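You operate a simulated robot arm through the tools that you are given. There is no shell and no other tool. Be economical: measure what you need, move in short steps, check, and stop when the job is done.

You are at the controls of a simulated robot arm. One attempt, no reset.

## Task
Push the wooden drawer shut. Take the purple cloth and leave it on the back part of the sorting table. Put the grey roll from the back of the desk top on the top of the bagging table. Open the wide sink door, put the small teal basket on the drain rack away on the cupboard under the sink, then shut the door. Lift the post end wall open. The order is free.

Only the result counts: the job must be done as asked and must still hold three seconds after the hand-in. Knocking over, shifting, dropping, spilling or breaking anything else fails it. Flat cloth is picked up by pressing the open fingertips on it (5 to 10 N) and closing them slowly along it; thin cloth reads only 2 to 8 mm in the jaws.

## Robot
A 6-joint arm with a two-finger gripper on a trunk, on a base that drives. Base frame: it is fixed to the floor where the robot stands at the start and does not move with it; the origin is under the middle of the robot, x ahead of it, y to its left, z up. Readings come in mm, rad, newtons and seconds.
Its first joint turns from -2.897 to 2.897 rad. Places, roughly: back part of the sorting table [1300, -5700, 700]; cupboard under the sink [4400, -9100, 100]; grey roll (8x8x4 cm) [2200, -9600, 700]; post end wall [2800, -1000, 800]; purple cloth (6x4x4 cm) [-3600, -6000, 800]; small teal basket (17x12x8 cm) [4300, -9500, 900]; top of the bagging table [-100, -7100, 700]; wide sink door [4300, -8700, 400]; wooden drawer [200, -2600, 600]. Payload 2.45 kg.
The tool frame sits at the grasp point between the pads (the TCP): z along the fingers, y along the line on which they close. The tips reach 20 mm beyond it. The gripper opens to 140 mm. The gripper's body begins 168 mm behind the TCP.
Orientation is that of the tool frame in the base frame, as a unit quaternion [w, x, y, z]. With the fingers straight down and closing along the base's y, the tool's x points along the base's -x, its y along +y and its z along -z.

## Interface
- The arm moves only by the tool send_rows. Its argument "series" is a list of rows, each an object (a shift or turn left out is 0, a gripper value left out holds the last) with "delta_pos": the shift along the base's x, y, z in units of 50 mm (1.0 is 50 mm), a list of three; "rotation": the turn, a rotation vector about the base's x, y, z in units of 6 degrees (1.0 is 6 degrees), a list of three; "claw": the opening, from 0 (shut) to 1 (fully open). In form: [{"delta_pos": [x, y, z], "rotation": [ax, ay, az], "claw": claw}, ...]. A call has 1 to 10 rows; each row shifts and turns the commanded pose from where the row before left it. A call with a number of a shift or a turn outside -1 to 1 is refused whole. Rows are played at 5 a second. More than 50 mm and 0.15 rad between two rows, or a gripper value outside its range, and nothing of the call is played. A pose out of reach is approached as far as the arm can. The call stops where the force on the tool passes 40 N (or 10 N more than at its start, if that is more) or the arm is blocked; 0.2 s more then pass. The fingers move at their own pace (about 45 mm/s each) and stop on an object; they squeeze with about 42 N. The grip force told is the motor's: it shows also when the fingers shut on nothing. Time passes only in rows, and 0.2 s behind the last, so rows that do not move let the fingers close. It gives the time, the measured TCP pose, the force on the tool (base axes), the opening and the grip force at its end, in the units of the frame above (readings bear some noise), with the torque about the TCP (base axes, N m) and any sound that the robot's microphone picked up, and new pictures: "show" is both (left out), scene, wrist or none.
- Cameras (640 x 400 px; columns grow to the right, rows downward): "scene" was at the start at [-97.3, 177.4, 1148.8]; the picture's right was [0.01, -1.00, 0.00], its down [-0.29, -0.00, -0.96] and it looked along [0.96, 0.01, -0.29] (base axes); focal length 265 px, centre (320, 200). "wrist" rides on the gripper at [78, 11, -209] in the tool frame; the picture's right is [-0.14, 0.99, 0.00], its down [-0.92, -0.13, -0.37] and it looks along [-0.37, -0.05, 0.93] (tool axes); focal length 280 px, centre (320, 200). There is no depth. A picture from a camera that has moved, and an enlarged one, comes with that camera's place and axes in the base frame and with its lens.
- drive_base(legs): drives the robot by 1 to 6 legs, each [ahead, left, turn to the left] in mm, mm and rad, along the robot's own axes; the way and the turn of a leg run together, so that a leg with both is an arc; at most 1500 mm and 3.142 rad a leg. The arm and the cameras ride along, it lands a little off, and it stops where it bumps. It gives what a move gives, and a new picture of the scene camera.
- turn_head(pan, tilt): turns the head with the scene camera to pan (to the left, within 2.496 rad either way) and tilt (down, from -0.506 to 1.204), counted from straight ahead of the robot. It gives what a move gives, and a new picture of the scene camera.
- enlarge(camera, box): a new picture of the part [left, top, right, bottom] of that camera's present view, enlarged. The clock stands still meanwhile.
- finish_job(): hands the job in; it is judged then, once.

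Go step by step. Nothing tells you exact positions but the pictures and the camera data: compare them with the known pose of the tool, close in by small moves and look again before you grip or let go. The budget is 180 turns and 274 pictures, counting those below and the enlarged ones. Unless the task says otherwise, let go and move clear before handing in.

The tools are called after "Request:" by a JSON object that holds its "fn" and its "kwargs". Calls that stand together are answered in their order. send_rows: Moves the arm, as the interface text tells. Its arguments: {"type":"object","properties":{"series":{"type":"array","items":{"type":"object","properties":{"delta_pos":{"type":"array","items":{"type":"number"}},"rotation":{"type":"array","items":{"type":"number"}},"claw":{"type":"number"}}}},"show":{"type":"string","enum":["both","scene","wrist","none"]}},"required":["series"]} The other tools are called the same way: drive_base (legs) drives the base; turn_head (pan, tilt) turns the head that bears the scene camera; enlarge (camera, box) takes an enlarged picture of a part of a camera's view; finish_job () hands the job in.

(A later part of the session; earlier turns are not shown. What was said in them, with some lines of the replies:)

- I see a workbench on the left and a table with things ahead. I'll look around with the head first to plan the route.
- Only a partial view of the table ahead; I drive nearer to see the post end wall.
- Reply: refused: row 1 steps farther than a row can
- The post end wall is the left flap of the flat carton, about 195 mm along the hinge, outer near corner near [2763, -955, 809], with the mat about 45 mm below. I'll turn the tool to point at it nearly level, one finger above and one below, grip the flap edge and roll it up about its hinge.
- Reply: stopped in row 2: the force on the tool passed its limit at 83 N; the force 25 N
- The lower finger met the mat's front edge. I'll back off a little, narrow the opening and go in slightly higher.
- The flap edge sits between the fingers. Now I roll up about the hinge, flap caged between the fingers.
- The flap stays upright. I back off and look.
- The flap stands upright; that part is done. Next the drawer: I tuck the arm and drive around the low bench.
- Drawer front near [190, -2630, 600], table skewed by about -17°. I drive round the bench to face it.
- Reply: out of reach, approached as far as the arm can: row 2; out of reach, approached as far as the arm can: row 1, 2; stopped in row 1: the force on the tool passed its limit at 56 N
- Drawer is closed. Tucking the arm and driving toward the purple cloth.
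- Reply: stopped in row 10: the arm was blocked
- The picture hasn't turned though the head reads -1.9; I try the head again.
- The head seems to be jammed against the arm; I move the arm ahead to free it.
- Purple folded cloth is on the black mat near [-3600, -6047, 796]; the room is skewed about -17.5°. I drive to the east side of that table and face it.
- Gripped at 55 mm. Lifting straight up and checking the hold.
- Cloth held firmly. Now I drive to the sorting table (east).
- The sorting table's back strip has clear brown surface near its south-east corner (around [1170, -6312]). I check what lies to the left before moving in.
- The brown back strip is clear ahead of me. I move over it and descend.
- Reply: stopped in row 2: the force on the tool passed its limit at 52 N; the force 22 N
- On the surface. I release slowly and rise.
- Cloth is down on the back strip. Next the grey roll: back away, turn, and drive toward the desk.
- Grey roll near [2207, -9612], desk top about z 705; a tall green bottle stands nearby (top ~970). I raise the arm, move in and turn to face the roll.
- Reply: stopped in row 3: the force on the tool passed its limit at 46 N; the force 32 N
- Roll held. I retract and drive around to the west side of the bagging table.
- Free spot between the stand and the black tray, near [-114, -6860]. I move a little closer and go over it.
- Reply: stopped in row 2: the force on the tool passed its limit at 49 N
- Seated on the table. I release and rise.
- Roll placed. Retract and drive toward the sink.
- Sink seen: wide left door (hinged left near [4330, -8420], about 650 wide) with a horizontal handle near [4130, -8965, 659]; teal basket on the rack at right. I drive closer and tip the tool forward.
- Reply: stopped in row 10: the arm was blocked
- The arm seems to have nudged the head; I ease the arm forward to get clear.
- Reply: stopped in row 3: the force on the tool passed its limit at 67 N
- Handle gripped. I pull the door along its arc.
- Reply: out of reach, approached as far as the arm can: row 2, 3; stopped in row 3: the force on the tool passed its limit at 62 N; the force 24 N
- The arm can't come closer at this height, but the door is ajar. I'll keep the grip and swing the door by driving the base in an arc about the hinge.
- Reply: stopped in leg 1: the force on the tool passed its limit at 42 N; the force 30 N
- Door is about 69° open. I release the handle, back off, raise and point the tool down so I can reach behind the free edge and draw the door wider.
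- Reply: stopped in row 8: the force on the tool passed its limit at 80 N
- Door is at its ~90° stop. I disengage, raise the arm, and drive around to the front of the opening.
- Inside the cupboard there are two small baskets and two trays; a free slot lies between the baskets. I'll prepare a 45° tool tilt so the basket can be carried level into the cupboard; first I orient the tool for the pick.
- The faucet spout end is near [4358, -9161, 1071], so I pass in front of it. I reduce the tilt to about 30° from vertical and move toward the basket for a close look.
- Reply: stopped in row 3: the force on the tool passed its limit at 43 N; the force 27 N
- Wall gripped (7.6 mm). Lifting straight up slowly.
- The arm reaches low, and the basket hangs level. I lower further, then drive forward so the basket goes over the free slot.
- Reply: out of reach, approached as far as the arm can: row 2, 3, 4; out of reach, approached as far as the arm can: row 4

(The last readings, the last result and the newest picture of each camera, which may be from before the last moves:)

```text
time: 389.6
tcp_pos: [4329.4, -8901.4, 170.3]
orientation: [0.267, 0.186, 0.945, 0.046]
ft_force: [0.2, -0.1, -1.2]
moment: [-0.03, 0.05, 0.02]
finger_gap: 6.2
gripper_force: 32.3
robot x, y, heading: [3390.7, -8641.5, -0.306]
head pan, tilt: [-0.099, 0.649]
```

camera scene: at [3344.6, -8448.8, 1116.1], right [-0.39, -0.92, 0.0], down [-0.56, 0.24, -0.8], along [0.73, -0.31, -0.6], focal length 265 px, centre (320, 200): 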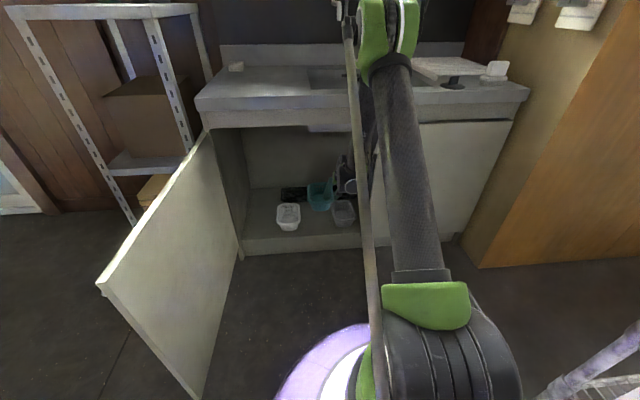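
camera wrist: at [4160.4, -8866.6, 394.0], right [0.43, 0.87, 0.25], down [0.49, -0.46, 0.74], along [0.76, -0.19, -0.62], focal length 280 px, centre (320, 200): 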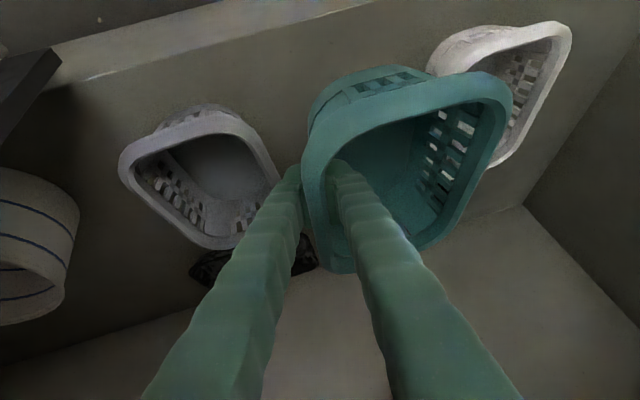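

Request:
{"fn": "send_rows", "kwargs": {"series": [{"delta_pos": [0, 0, -0.05]}, {"delta_pos": [0, 0, -0.05]}, {"delta_pos": [0, 0, -0.05]}, {"delta_pos": [0, 0, -0.05]}], "show": "wrist"}}

Request:
{"fn": "enlarge", "kwargs": {"camera": "scene", "box": [260, 170, 380, 245]}}

```text
time: 390.6
tcp_pos: [4330.0, -8901.9, 161.9]
orientation: [0.266, 0.186, 0.945, 0.047]
ft_force: [-0.6, -0.9, -1.6]
moment: [0.01, 0.0, -0.01]
finger_gap: 6.2
gripper_force: 32.5
robot x, y, heading: [3397.2, -8638.8, -0.303]
head pan, tilt: [-0.099, 0.649]
camera wrist: at [4162.6, -8860.6, 301.5], right [0.43, 0.87, 0.25], down [0.49, -0.46, 0.74], along [0.76, -0.19, -0.62], focal length 280 px, centre (320, 200)
```

wrist: 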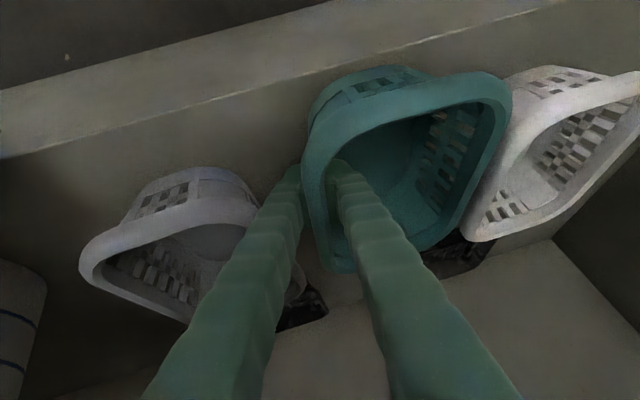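

```text
5.33 times, centred on (320, 208) of scene
camera zoom: at [3344.6, -8448.8, 1116.1], right [-0.39, -0.92, 0.0], down [-0.56, 0.24, -0.8], along [0.73, -0.31, -0.6], focal length 1414 px, centre (320, 160)
```

zoom: 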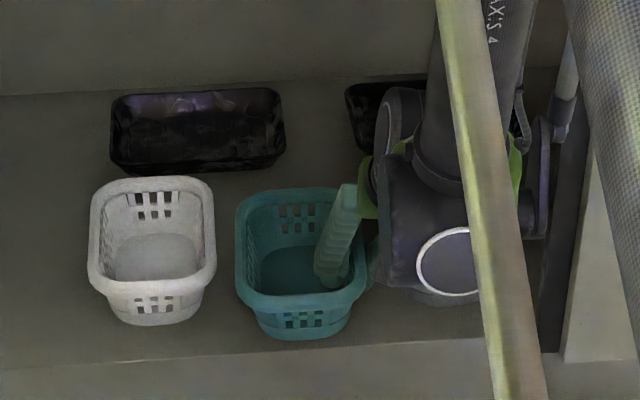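

Request:
{"fn": "send_rows", "kwargs": {"series": [{"delta_pos": [0, 0, -0.06]}, {"delta_pos": [0, 0, -0.06]}, {"delta_pos": [0, 0, -0.06]}, {"delta_pos": [0, 0, -0.06]}], "show": "none"}}

Request:
{"fn": "enlarge", "kwargs": {"camera": "scene", "box": [260, 170, 380, 245]}}

```text
time: 391.6
tcp_pos: [4331.1, -8901.9, 149.7]
orientation: [0.268, 0.186, 0.944, 0.047]
ft_force: [0.1, -1.2, 4.0]
moment: [-0.08, -0.28, -0.07]
finger_gap: 6.1
gripper_force: 32.4
robot x, y, heading: [3395.2, -8638.4, -0.303]
head pan, tilt: [-0.099, 0.649]
```

```text
5.33 times, centred on (320, 208) of scene
camera zoom: at [3344.4, -8448.7, 1116.1], right [-0.39, -0.92, 0.0], down [-0.56, 0.24, -0.8], along [0.73, -0.31, -0.6], focal length 1414 px, centre (320, 160)
```

zoom: 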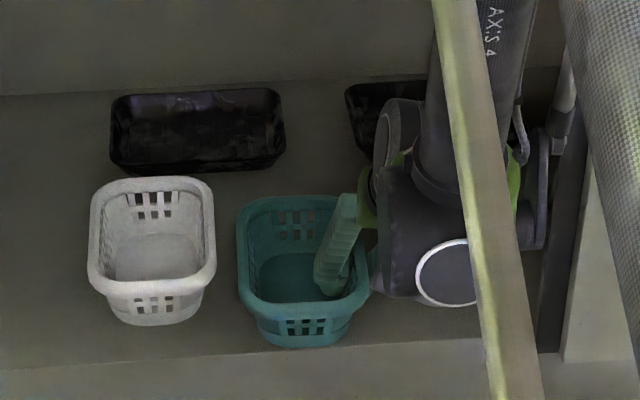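

Light contact: the basket has reached the cupboard floor but sits close to the front edge. I lift slightly and move it ~40 mm deeper.

Request:
{"fn": "send_rows", "kwargs": {"series": [{"delta_pos": [0, 0, 0.35]}], "show": "none"}}

Request:
{"fn": "drive_base", "kwargs": {"legs": [[42, 0, 0]]}}

Request:
{"fn": "enlarge", "kwargs": {"camera": "scene", "box": [260, 170, 380, 245]}}

```text
time: 392.0
tcp_pos: [4329.3, -8901.4, 167.4]
orientation: [0.266, 0.186, 0.945, 0.047]
ft_force: [1.4, -0.2, -0.1]
moment: [-0.07, -0.01, 0.02]
finger_gap: 5.6
gripper_force: 32.7
robot x, y, heading: [3391.4, -8639.3, -0.303]
head pan, tilt: [-0.099, 0.649]
```

```text
time: 392.9
tcp_pos: [4368.9, -8915.3, 166.9]
orientation: [0.267, 0.185, 0.945, 0.047]
ft_force: [-0.1, -0.1, -0.4]
moment: [-0.05, 0.0, 0.01]
finger_gap: 5.9
gripper_force: 33.0
robot x, y, heading: [3430.7, -8653.5, -0.304]
head pan, tilt: [-0.099, 0.649]
camera scene: at [3384.0, -8461.2, 1116.1], right [-0.39, -0.92, 0.0], down [-0.56, 0.24, -0.8], along [0.73, -0.31, -0.6], focal length 265 px, centre (320, 200)
```

scene: 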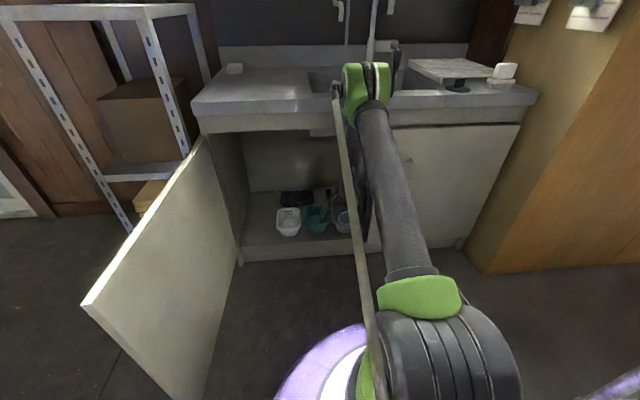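

```text
5.33 times, centred on (320, 208) of scene
camera zoom: at [3384.0, -8461.2, 1116.1], right [-0.39, -0.92, 0.0], down [-0.56, 0.24, -0.8], along [0.73, -0.31, -0.6], focal length 1414 px, centre (320, 160)
```

zoom: 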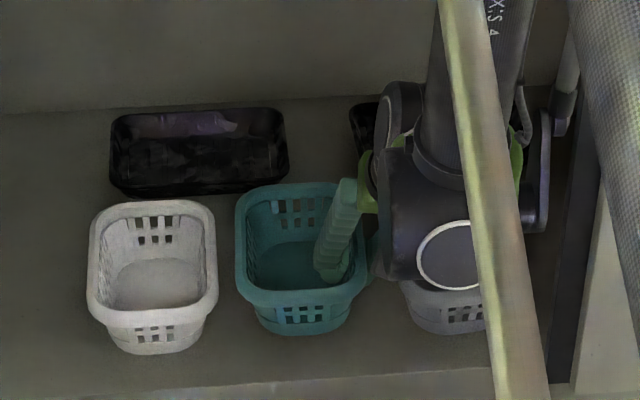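

Request:
{"fn": "send_rows", "kwargs": {"series": [{"delta_pos": [0, 0, -0.1]}, {"delta_pos": [0, 0, -0.1]}, {"delta_pos": [0, 0, -0.08]}, {"delta_pos": [0, 0, -0.06]}, {"delta_pos": [0, 0, -0.06]}], "show": "none"}}

Request:
{"fn": "enlarge", "kwargs": {"camera": "scene", "box": [260, 170, 380, 245]}}

```text
time: 394.1
tcp_pos: [4369.5, -8914.7, 149.0]
orientation: [0.268, 0.186, 0.944, 0.047]
ft_force: [-3.5, 0.4, 29.4]
moment: [-0.01, -0.14, 0.03]
finger_gap: 6.0
gripper_force: 32.6
robot x, y, heading: [3433.5, -8656.9, -0.305]
head pan, tilt: [-0.099, 0.649]
```

```text
5.33 times, centred on (320, 208) of scene
camera zoom: at [3382.8, -8460.9, 1116.0], right [-0.39, -0.92, 0.0], down [-0.56, 0.24, -0.8], along [0.73, -0.31, -0.6], focal length 1414 px, centre (320, 160)
```

zoom: 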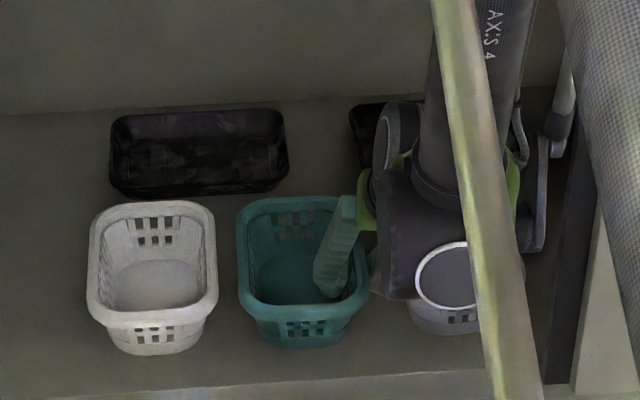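

Request:
{"fn": "send_rows", "kwargs": {"series": [{"delta_pos": [0, 0, 0.03], "claw": 0.1}, {"claw": 0.16}, {}, {"delta_pos": [-0.1, 0, 0.17]}, {"delta_pos": [-0.2, 0, 0.34]}, {"delta_pos": [-0.3, 0, 0.5]}, {"delta_pos": [-0.3, 0, 0.5]}], "show": "wrist"}}

Request:
{"fn": "enlarge", "kwargs": {"camera": "scene", "box": [260, 170, 380, 245]}}

```text
time: 395.7
tcp_pos: [4324.6, -8913.3, 224.5]
orientation: [0.267, 0.186, 0.945, 0.047]
ft_force: [-0.4, -0.6, 0.1]
moment: [0.0, -0.03, 0.04]
finger_gap: 22.3
gripper_force: 0.1
robot x, y, heading: [3436.3, -8649.3, -0.306]
head pan, tilt: [-0.099, 0.649]
camera wrist: at [4156.2, -8871.3, 365.1], right [0.43, 0.87, 0.25], down [0.49, -0.46, 0.74], along [0.76, -0.19, -0.62], focal length 280 px, centre (320, 200)
```

wrist: 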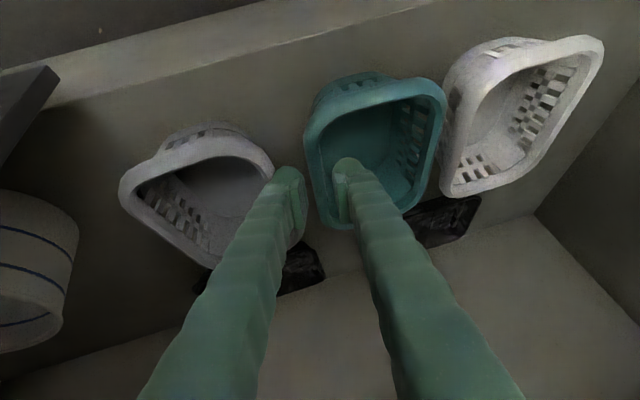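

```text
5.33 times, centred on (320, 208) of scene
camera zoom: at [3383.9, -8461.1, 1116.1], right [-0.39, -0.92, 0.0], down [-0.56, 0.24, -0.8], along [0.73, -0.31, -0.6], focal length 1414 px, centre (320, 160)
```

zoom: 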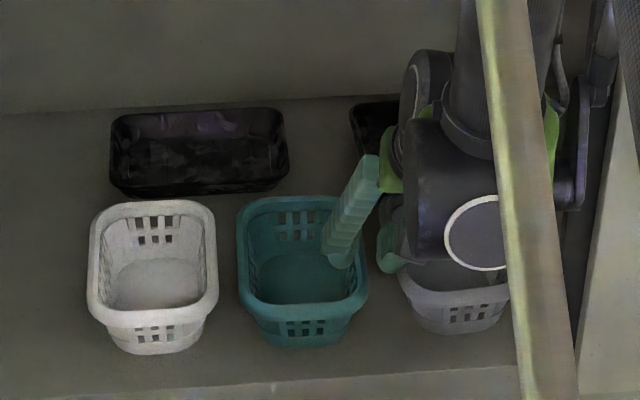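

Basket stands in the slot. I withdraw, back the base out, and straighten the tool.

Request:
{"fn": "send_rows", "kwargs": {"series": [{"delta_pos": [-0.3, 0, 0.5]}, {"delta_pos": [-0.3, 0, 0.5]}, {"delta_pos": [-0.2, 0, 0.5]}], "show": "none"}}

Request:
{"fn": "drive_base", "kwargs": {"legs": [[-370, 0, 0]]}}

Request:
{"fn": "send_rows", "kwargs": {"series": [{"delta_pos": [0, 0, 0.9], "rotation": [0.02, 1, 0], "claw": 0}, {"delta_pos": [0, 0, 0.9], "rotation": [0.02, 1, 0]}, {"delta_pos": [0, 0, 0.9], "rotation": [0.02, 1, 0]}, {"delta_pos": [0, 0, 0.9], "rotation": [0.02, 1, 0]}, {"delta_pos": [0, 0, 0.9], "rotation": [0.02, 1, 0]}, {"delta_pos": [0, 0, 0.9]}, {"delta_pos": [0, 0, 0.9]}, {"delta_pos": [0, 0, 0.9]}, {"delta_pos": [0, 0, 0.9]}, {"delta_pos": [0, 0, 0.9]}], "show": "scene"}}

```text
time: 396.5
tcp_pos: [4286.3, -8913.7, 299.8]
orientation: [0.267, 0.186, 0.944, 0.049]
ft_force: [-0.5, 0.2, 0.1]
moment: [-0.04, 0.0, -0.02]
finger_gap: 22.4
gripper_force: 0.0
robot x, y, heading: [3432.1, -8653.0, -0.302]
head pan, tilt: [-0.099, 0.649]
```

```text
time: 398.8
tcp_pos: [3934.6, -8801.5, 300.0]
orientation: [0.267, 0.184, 0.945, 0.047]
ft_force: [-0.4, -0.5, -0.2]
moment: [-0.01, -0.01, 0.02]
finger_gap: 22.7
gripper_force: 0.2
robot x, y, heading: [3086.0, -8544.0, -0.299]
head pan, tilt: [-0.099, 0.649]
camera scene: at [3032.4, -8351.5, 1116.1], right [-0.39, -0.92, 0.0], down [-0.56, 0.24, -0.8], along [0.73, -0.31, -0.6], focal length 265 px, centre (320, 200)
```

scene: 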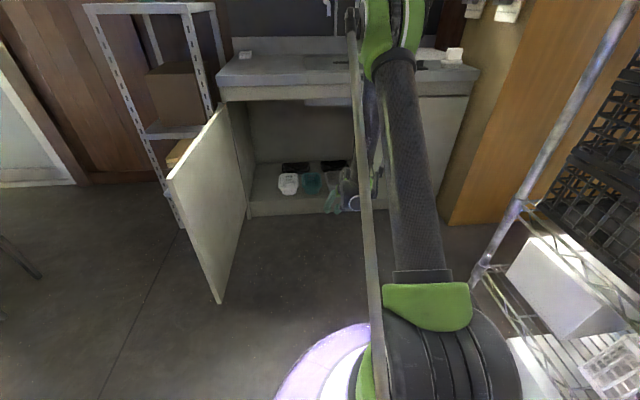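

```text
time: 401.0
tcp_pos: [3932.9, -8802.5, 748.8]
orientation: [0.013, 0.192, 0.981, 0.004]
ft_force: [0.1, 0.5, 0.1]
moment: [-0.01, 0.03, -0.03]
finger_gap: 0.0
gripper_force: 29.3
robot x, y, heading: [3080.3, -8541.6, -0.301]
head pan, tilt: [-0.099, 0.649]
camera scene: at [3032.5, -8351.5, 1116.1], right [-0.39, -0.92, 0.0], down [-0.56, 0.24, -0.8], along [0.73, -0.31, -0.6], focal length 265 px, centre (320, 200)
```

scene: 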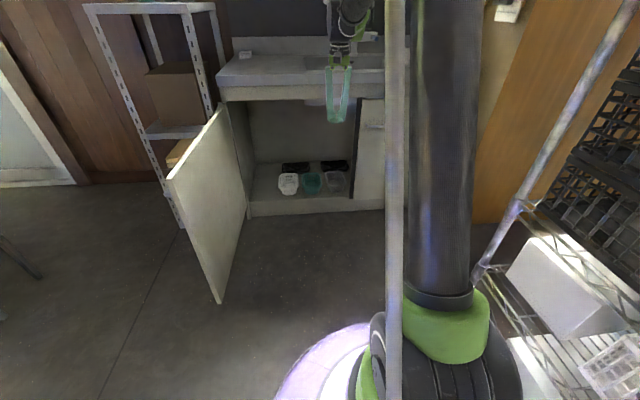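

Request:
{"fn": "send_rows", "kwargs": {"series": [{"delta_pos": [-0.1, 0, 0.95]}, {"delta_pos": [-0.1, 0.3, 0.9]}, {"delta_pos": [-0.1, 0.5, 0.8]}, {"delta_pos": [-0.05, 0.98, 0]}, {"delta_pos": [-0.05, 0.98, 0]}, {"delta_pos": [-0.05, 0.98, 0]}, {"delta_pos": [-0.05, 0.98, 0]}, {"delta_pos": [-0.05, 0.98, 0]}, {"delta_pos": [-0.05, 0.98, 0]}, {"delta_pos": [-0.05, 0.98, 0]}], "show": "none"}}

Request:
{"fn": "send_rows", "kwargs": {"series": [{"delta_pos": [-0.05, 0.98, 0]}, {"delta_pos": [-0.05, 0.98, 0]}, {"delta_pos": [-0.05, 0.98, 0]}, {"delta_pos": [-0.05, 0.98, 0]}, {"delta_pos": [-0.05, 0.98, 0]}, {"delta_pos": [0, 0.2, 0]}], "show": "both"}}

```text
time: 403.2
tcp_pos: [3901.6, -8420.9, 882.8]
orientation: [0.011, 0.193, 0.981, 0.003]
ft_force: [0.2, -0.4, -0.4]
moment: [0.05, -0.01, 0.01]
finger_gap: 0.0
gripper_force: 29.8
robot x, y, heading: [3081.0, -8545.3, -0.299]
head pan, tilt: [-0.099, 0.649]
```

```text
time: 404.6
tcp_pos: [3889.9, -8164.0, 881.6]
orientation: [0.013, 0.192, 0.981, 0.004]
ft_force: [0.8, -0.4, -0.1]
moment: [0.03, 0.04, -0.03]
finger_gap: 0.0
gripper_force: 29.3
robot x, y, heading: [3082.4, -8546.6, -0.302]
head pan, tilt: [-0.099, 0.649]
camera scene: at [3032.4, -8351.3, 1116.1], right [-0.39, -0.92, 0.0], down [-0.56, 0.24, -0.8], along [0.73, -0.31, -0.6], focal length 265 px, centre (320, 200)
camera wrist: at [3816.2, -8123.9, 1088.3], right [0.5, 0.86, 0.01], down [0.79, -0.47, 0.39], along [0.34, -0.18, -0.92], focal length 280 px, centre (320, 200)
```

scene: 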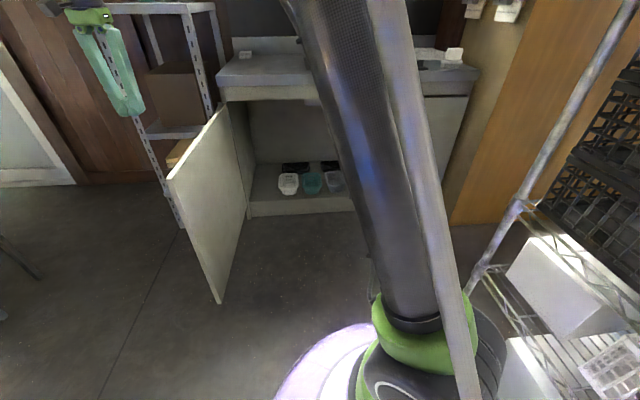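
wrist: 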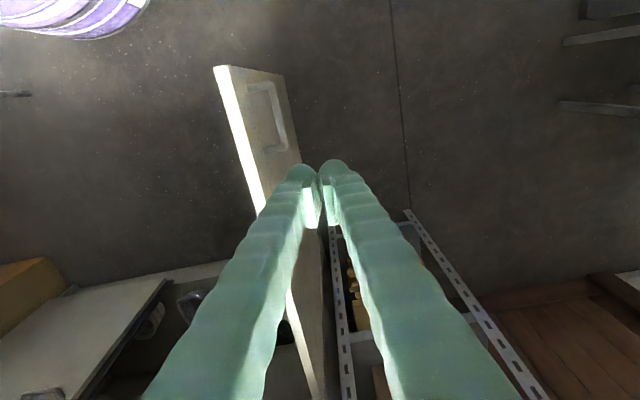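

Finger is on the outer side of the door. I lower it and sweep the door toward closed.

Request:
{"fn": "send_rows", "kwargs": {"series": [{"delta_pos": [0, 0, -0.95]}, {"delta_pos": [0, 0, -0.95]}, {"delta_pos": [0, 0, -0.95]}, {"delta_pos": [0, 0, -0.95]}, {"delta_pos": [-0.28, -0.77, 0]}, {"delta_pos": [-0.28, -0.77, 0]}, {"delta_pos": [-0.28, -0.77, 0]}, {"delta_pos": [-0.17, -0.87, 0]}, {"delta_pos": [-0.17, -0.87, 0]}], "show": "both"}}

```text
time: 406.6
tcp_pos: [3829.5, -8367.0, 690.2]
orientation: [0.013, 0.192, 0.981, 0.003]
ft_force: [0.7, -0.4, 0.2]
moment: [-0.04, 0.0, 0.02]
finger_gap: 0.1
gripper_force: 29.5
robot x, y, heading: [3083.7, -8541.6, -0.3]
head pan, tilt: [-0.099, 0.649]
camera scene: at [3032.3, -8351.2, 1116.1], right [-0.39, -0.92, 0.0], down [-0.56, 0.24, -0.8], along [0.73, -0.31, -0.6], focal length 265 px, centre (320, 200)
camera wrist: at [3755.9, -8326.5, 897.0], right [0.5, 0.87, 0.01], down [0.79, -0.47, 0.39], along [0.34, -0.18, -0.92], focal length 280 px, centre (320, 200)
```

scene: 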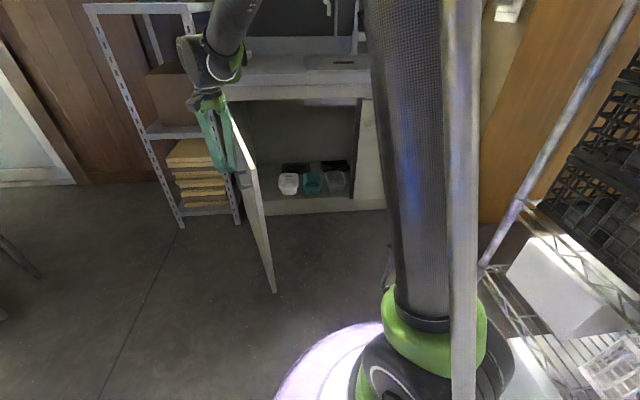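
wrist: 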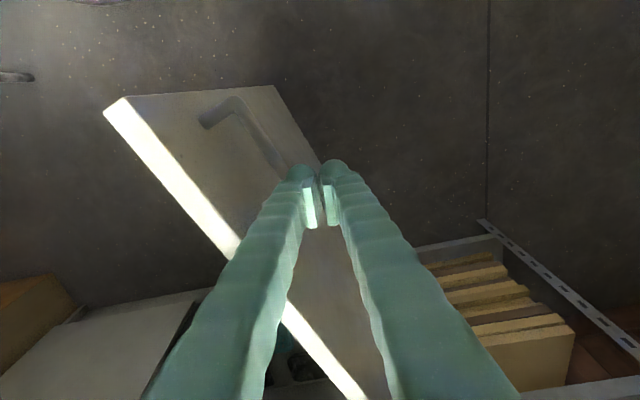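

Request:
{"fn": "send_rows", "kwargs": {"series": [{"delta_pos": [-0.015, -0.876, 0]}, {"delta_pos": [-0.015, -0.876, 0]}, {"delta_pos": [0.143, -0.874, 0]}, {"delta_pos": [0.143, -0.874, 0]}, {"delta_pos": [0.291, -0.837, 0]}, {"delta_pos": [0.291, -0.837, 0]}, {"delta_pos": [0.416, -0.772, 0]}, {"delta_pos": [0.416, -0.772, 0]}], "show": "both"}}

```text
time: 408.4
tcp_pos: [3913.4, -8702.8, 693.9]
orientation: [0.014, 0.193, 0.981, 0.003]
ft_force: [1.3, 0.6, -0.1]
moment: [-0.06, 0.02, 0.01]
finger_gap: 0.0
gripper_force: 29.4
robot x, y, heading: [3080.4, -8540.8, -0.301]
head pan, tilt: [-0.099, 0.649]
camera scene: at [3032.2, -8351.3, 1116.1], right [-0.39, -0.92, 0.0], down [-0.56, 0.24, -0.8], along [0.73, -0.31, -0.6], focal length 265 px, centre (320, 200)
camera wrist: at [3839.4, -8662.1, 899.4], right [0.5, 0.87, 0.01], down [0.79, -0.47, 0.39], along [0.34, -0.18, -0.92], focal length 280 px, centre (320, 200)
```

scene: 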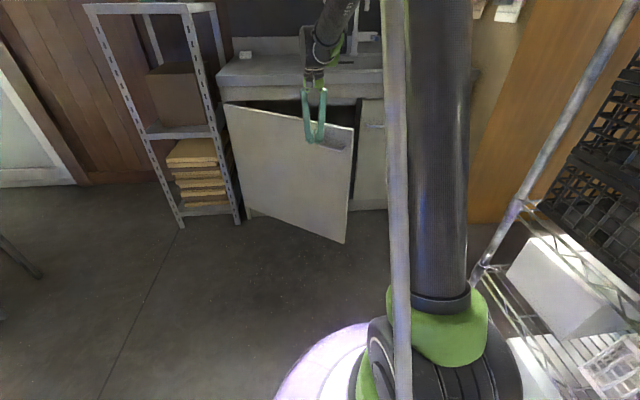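
wrist: 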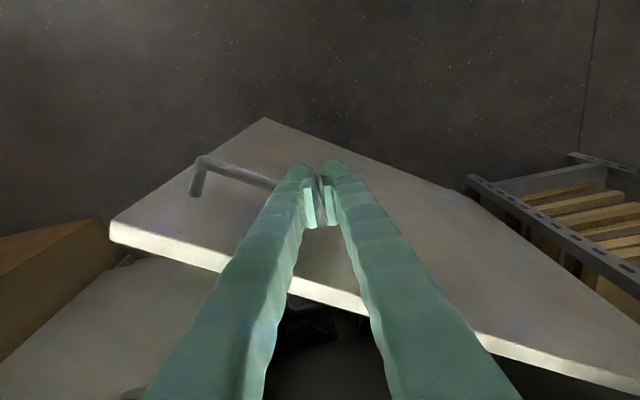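

Request:
{"fn": "send_rows", "kwargs": {"series": [{"delta_pos": [-0.9, 0.28, 0]}, {"delta_pos": [-0.6, 0.19, 0], "rotation": [-0.302, -0.953, 0]}, {"rotation": [-0.302, -0.953, 0]}, {"rotation": [-0.302, -0.953, 0]}, {"rotation": [-0.302, -0.953, 0]}, {"rotation": [-0.302, -0.953, 0]}, {"rotation": [-0.302, -0.953, 0]}, {"rotation": [-0.302, -0.953, 0]}, {"rotation": [-0.302, -0.953, 0]}], "show": "both"}}

```text
time: 410.4
tcp_pos: [3838.7, -8678.3, 693.8]
orientation: [0.416, 0.173, 0.892, -0.043]
ft_force: [0.7, -0.5, 0.2]
moment: [-0.02, 0.0, 0.02]
finger_gap: 0.0
gripper_force: 29.5
robot x, y, heading: [3085.7, -8540.3, -0.301]
head pan, tilt: [-0.099, 0.649]
camera scene: at [3032.3, -8351.4, 1116.1], right [-0.39, -0.92, 0.0], down [-0.56, 0.24, -0.8], along [0.73, -0.31, -0.6], focal length 265 px, centre (320, 200)
camera wrist: at [3644.1, -8600.9, 768.8], right [0.42, 0.89, 0.17], down [0.23, -0.29, 0.93], along [0.88, -0.35, -0.33], focal length 280 px, centre (320, 200)
```

scene: 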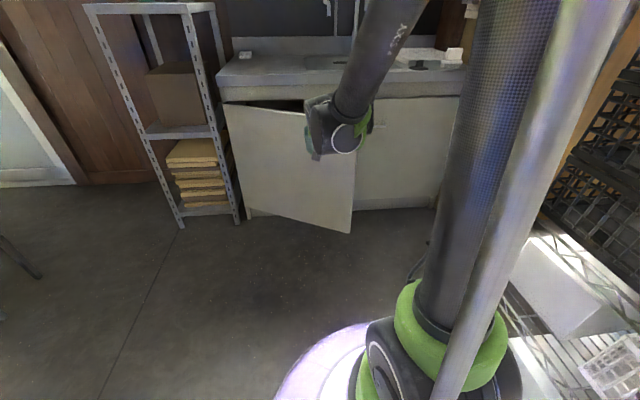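
wrist: 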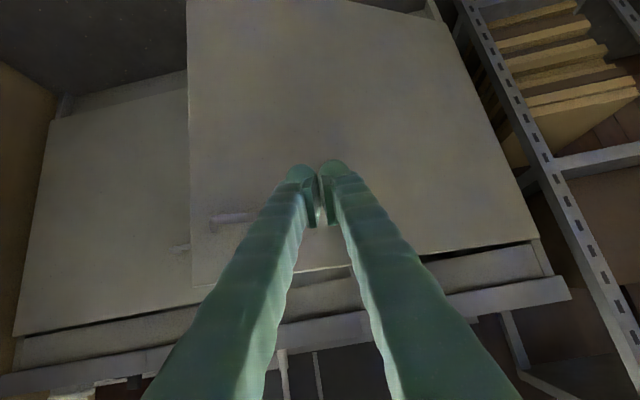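

Request:
{"fn": "send_rows", "kwargs": {"series": [{"delta_pos": [0.4, -0.3, -0.5]}, {"delta_pos": [0.4, -0.3, -0.6]}, {"delta_pos": [0.4, -0.3, -0.4]}], "show": "none"}}

Request:
{"fn": "drive_base", "kwargs": {"legs": [[220, 0, 0]]}}

Request:
{"fn": "enlarge", "kwargs": {"camera": "wrist", "box": [0, 0, 640, 400]}}

```text
time: 411.2
tcp_pos: [3900.2, -8724.0, 616.2]
orientation: [0.417, 0.174, 0.891, -0.045]
ft_force: [-1.0, 0.2, 0.0]
moment: [0.05, 0.01, 0.0]
finger_gap: 0.0
gripper_force: 29.4
robot x, y, heading: [3087.6, -8539.5, -0.302]
head pan, tilt: [-0.099, 0.649]
```

```text
time: 412.9
tcp_pos: [4110.4, -8792.5, 616.4]
orientation: [0.415, 0.174, 0.892, -0.044]
ft_force: [1.1, 0.2, 0.7]
moment: [0.03, -0.01, 0.02]
finger_gap: 0.0
gripper_force: 29.4
robot x, y, heading: [3292.9, -8610.2, -0.299]
head pan, tilt: [-0.099, 0.649]
camera scene: at [3243.6, -8417.3, 1116.1], right [-0.39, -0.92, 0.0], down [-0.56, 0.24, -0.8], along [0.73, -0.31, -0.6], focal length 265 px, centre (320, 200)
```

scene: 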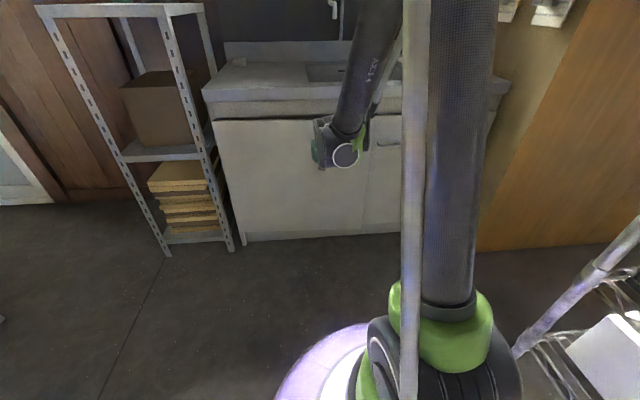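

```text
1.00 times, centred on (320, 200) of wrist (not enlarged: the box is as wide or as high as the picture)
camera zoom: at [3916.4, -8713.5, 693.0], right [0.43, 0.89, 0.17], down [0.23, -0.29, 0.93], along [0.87, -0.35, -0.33], focal length 280 px, centre (320, 200)
```

zoom: 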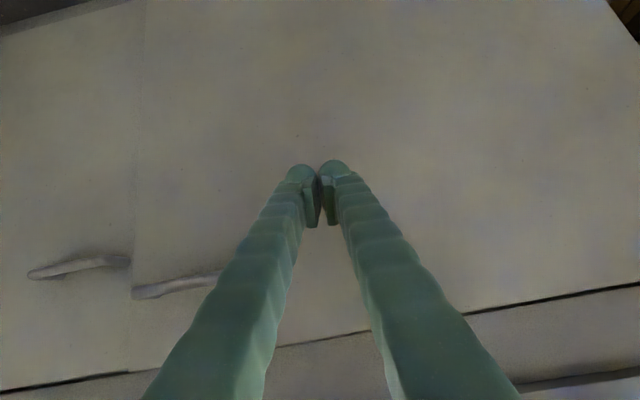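

Nearly shut. I push gently until it stops.

Request:
{"fn": "send_rows", "kwargs": {"series": [{"delta_pos": [0.38, -0.12, 0]}, {"delta_pos": [0.38, -0.12, 0]}, {"delta_pos": [0.38, -0.12, 0]}, {"delta_pos": [0.38, -0.12, 0]}, {"delta_pos": [0.38, -0.12, 0]}], "show": "wrist"}}

```text
time: 414.1
tcp_pos: [4196.4, -8818.1, 614.3]
orientation: [0.413, 0.174, 0.893, -0.043]
ft_force: [-15.2, 3.9, 3.2]
moment: [0.04, -0.13, 0.1]
finger_gap: 0.0
gripper_force: 29.5
robot x, y, heading: [3291.3, -8609.5, -0.305]
head pan, tilt: [-0.099, 0.649]
stopped in row 5: the force on the tool passed its limit at 78 N (the readings are from after the stop); the commanded pose is now the measured one
camera wrist: at [4002.0, -8740.1, 692.4], right [0.43, 0.89, 0.17], down [0.24, -0.29, 0.93], along [0.87, -0.35, -0.34], focal length 280 px, centre (320, 200)
```

wrist: 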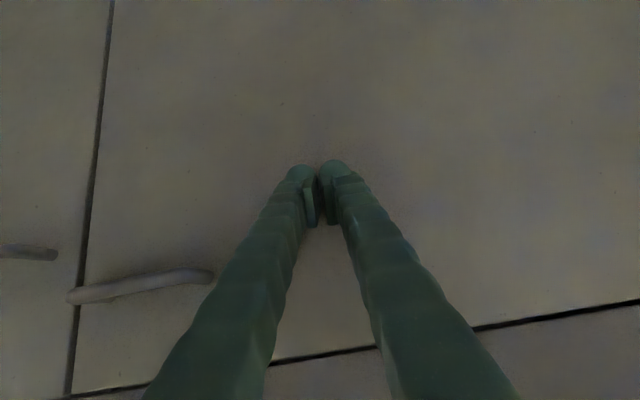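

Door shut against its stop. I back off and check that it stays closed.

Request:
{"fn": "send_rows", "kwargs": {"series": [{"delta_pos": [-0.5, 0.15, 0]}, {"delta_pos": [-0.9, 0.28, 0]}, {"delta_pos": [-0.9, 0.28, 0.2]}, {"delta_pos": [-0.5, 0.6, 0.5]}, {"delta_pos": [0, 0.5, 0.8]}, {"delta_pos": [0, 0.5, 0.8]}], "show": "none"}}

Request:
{"fn": "drive_base", "kwargs": {"legs": [[-350, 0, 0]]}}

Request:
{"fn": "turn_head", "kwargs": {"pan": -0.15, "tilt": 0.4}}

Request:
{"fn": "enlarge", "kwargs": {"camera": "scene", "box": [200, 100, 440, 280]}}

```text
time: 415.5
tcp_pos: [4057.5, -8703.1, 729.6]
orientation: [0.413, 0.175, 0.893, -0.044]
ft_force: [0.4, -0.5, 0.1]
moment: [-0.04, 0.08, 0.01]
finger_gap: 0.0
gripper_force: 29.5
robot x, y, heading: [3291.5, -8605.7, -0.302]
head pan, tilt: [-0.099, 0.649]
```

```text
time: 417.8
tcp_pos: [3722.8, -8591.9, 730.7]
orientation: [0.413, 0.17, 0.894, -0.042]
ft_force: [0.5, -0.7, -0.9]
moment: [-0.02, -0.05, 0.0]
finger_gap: 0.2
gripper_force: 29.4
robot x, y, heading: [2958.5, -8507.9, -0.294]
head pan, tilt: [-0.099, 0.649]
camera scene: at [2905.9, -8313.8, 1116.1], right [-0.38, -0.92, 0.0], down [-0.56, 0.23, -0.8], along [0.74, -0.31, -0.6], focal length 265 px, centre (320, 200)
```

scene: 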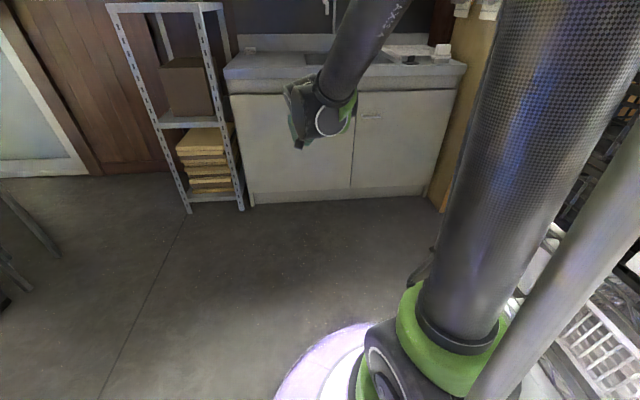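

```text
time: 418.6
tcp_pos: [3722.4, -8593.1, 729.5]
orientation: [0.413, 0.17, 0.894, -0.041]
ft_force: [0.5, -0.3, -0.2]
moment: [-0.02, -0.01, -0.01]
finger_gap: 0.2
gripper_force: 29.2
robot x, y, heading: [2957.1, -8504.3, -0.297]
head pan, tilt: [-0.15, 0.4]
camera scene: at [2909.4, -8320.4, 1138.5], right [-0.43, -0.9, 0.0], down [-0.35, 0.17, -0.92], along [0.83, -0.4, -0.39], focal length 265 px, centre (320, 200)
```

scene: 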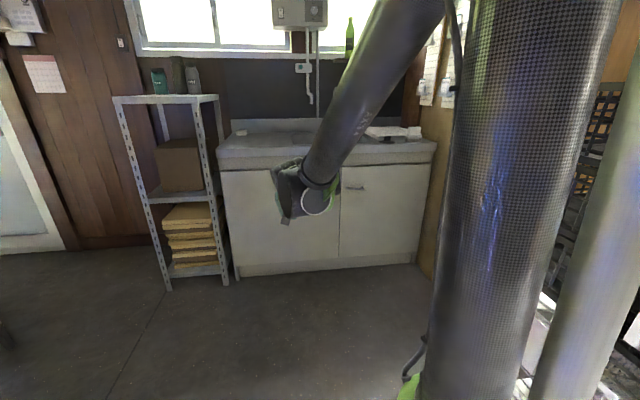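

```text
2.22 times, centred on (320, 190) of scene
camera zoom: at [2909.4, -8320.4, 1138.5], right [-0.43, -0.9, 0.0], down [-0.35, 0.17, -0.92], along [0.83, -0.4, -0.39], focal length 589 px, centre (320, 222)
```

zoom: 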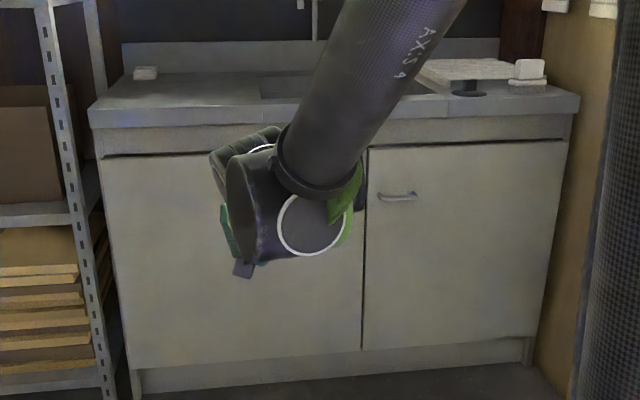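

The wide sink door is flush, and each of the five parts was checked as I finished it. The arm is clear of everything, so I'm handing in.

Request:
{"fn": "finish_job", "kwargs": {}}

```text
The job is handed in.
```

I handed the job in with all five parts done:
- The drawer is shut.
- The purple cloth is on the back part of the sorting table.
- The grey roll is on the bagging table.
- The teal basket is in the cupboard under the sink, with the door shut again.
- The post end wall is standing open.
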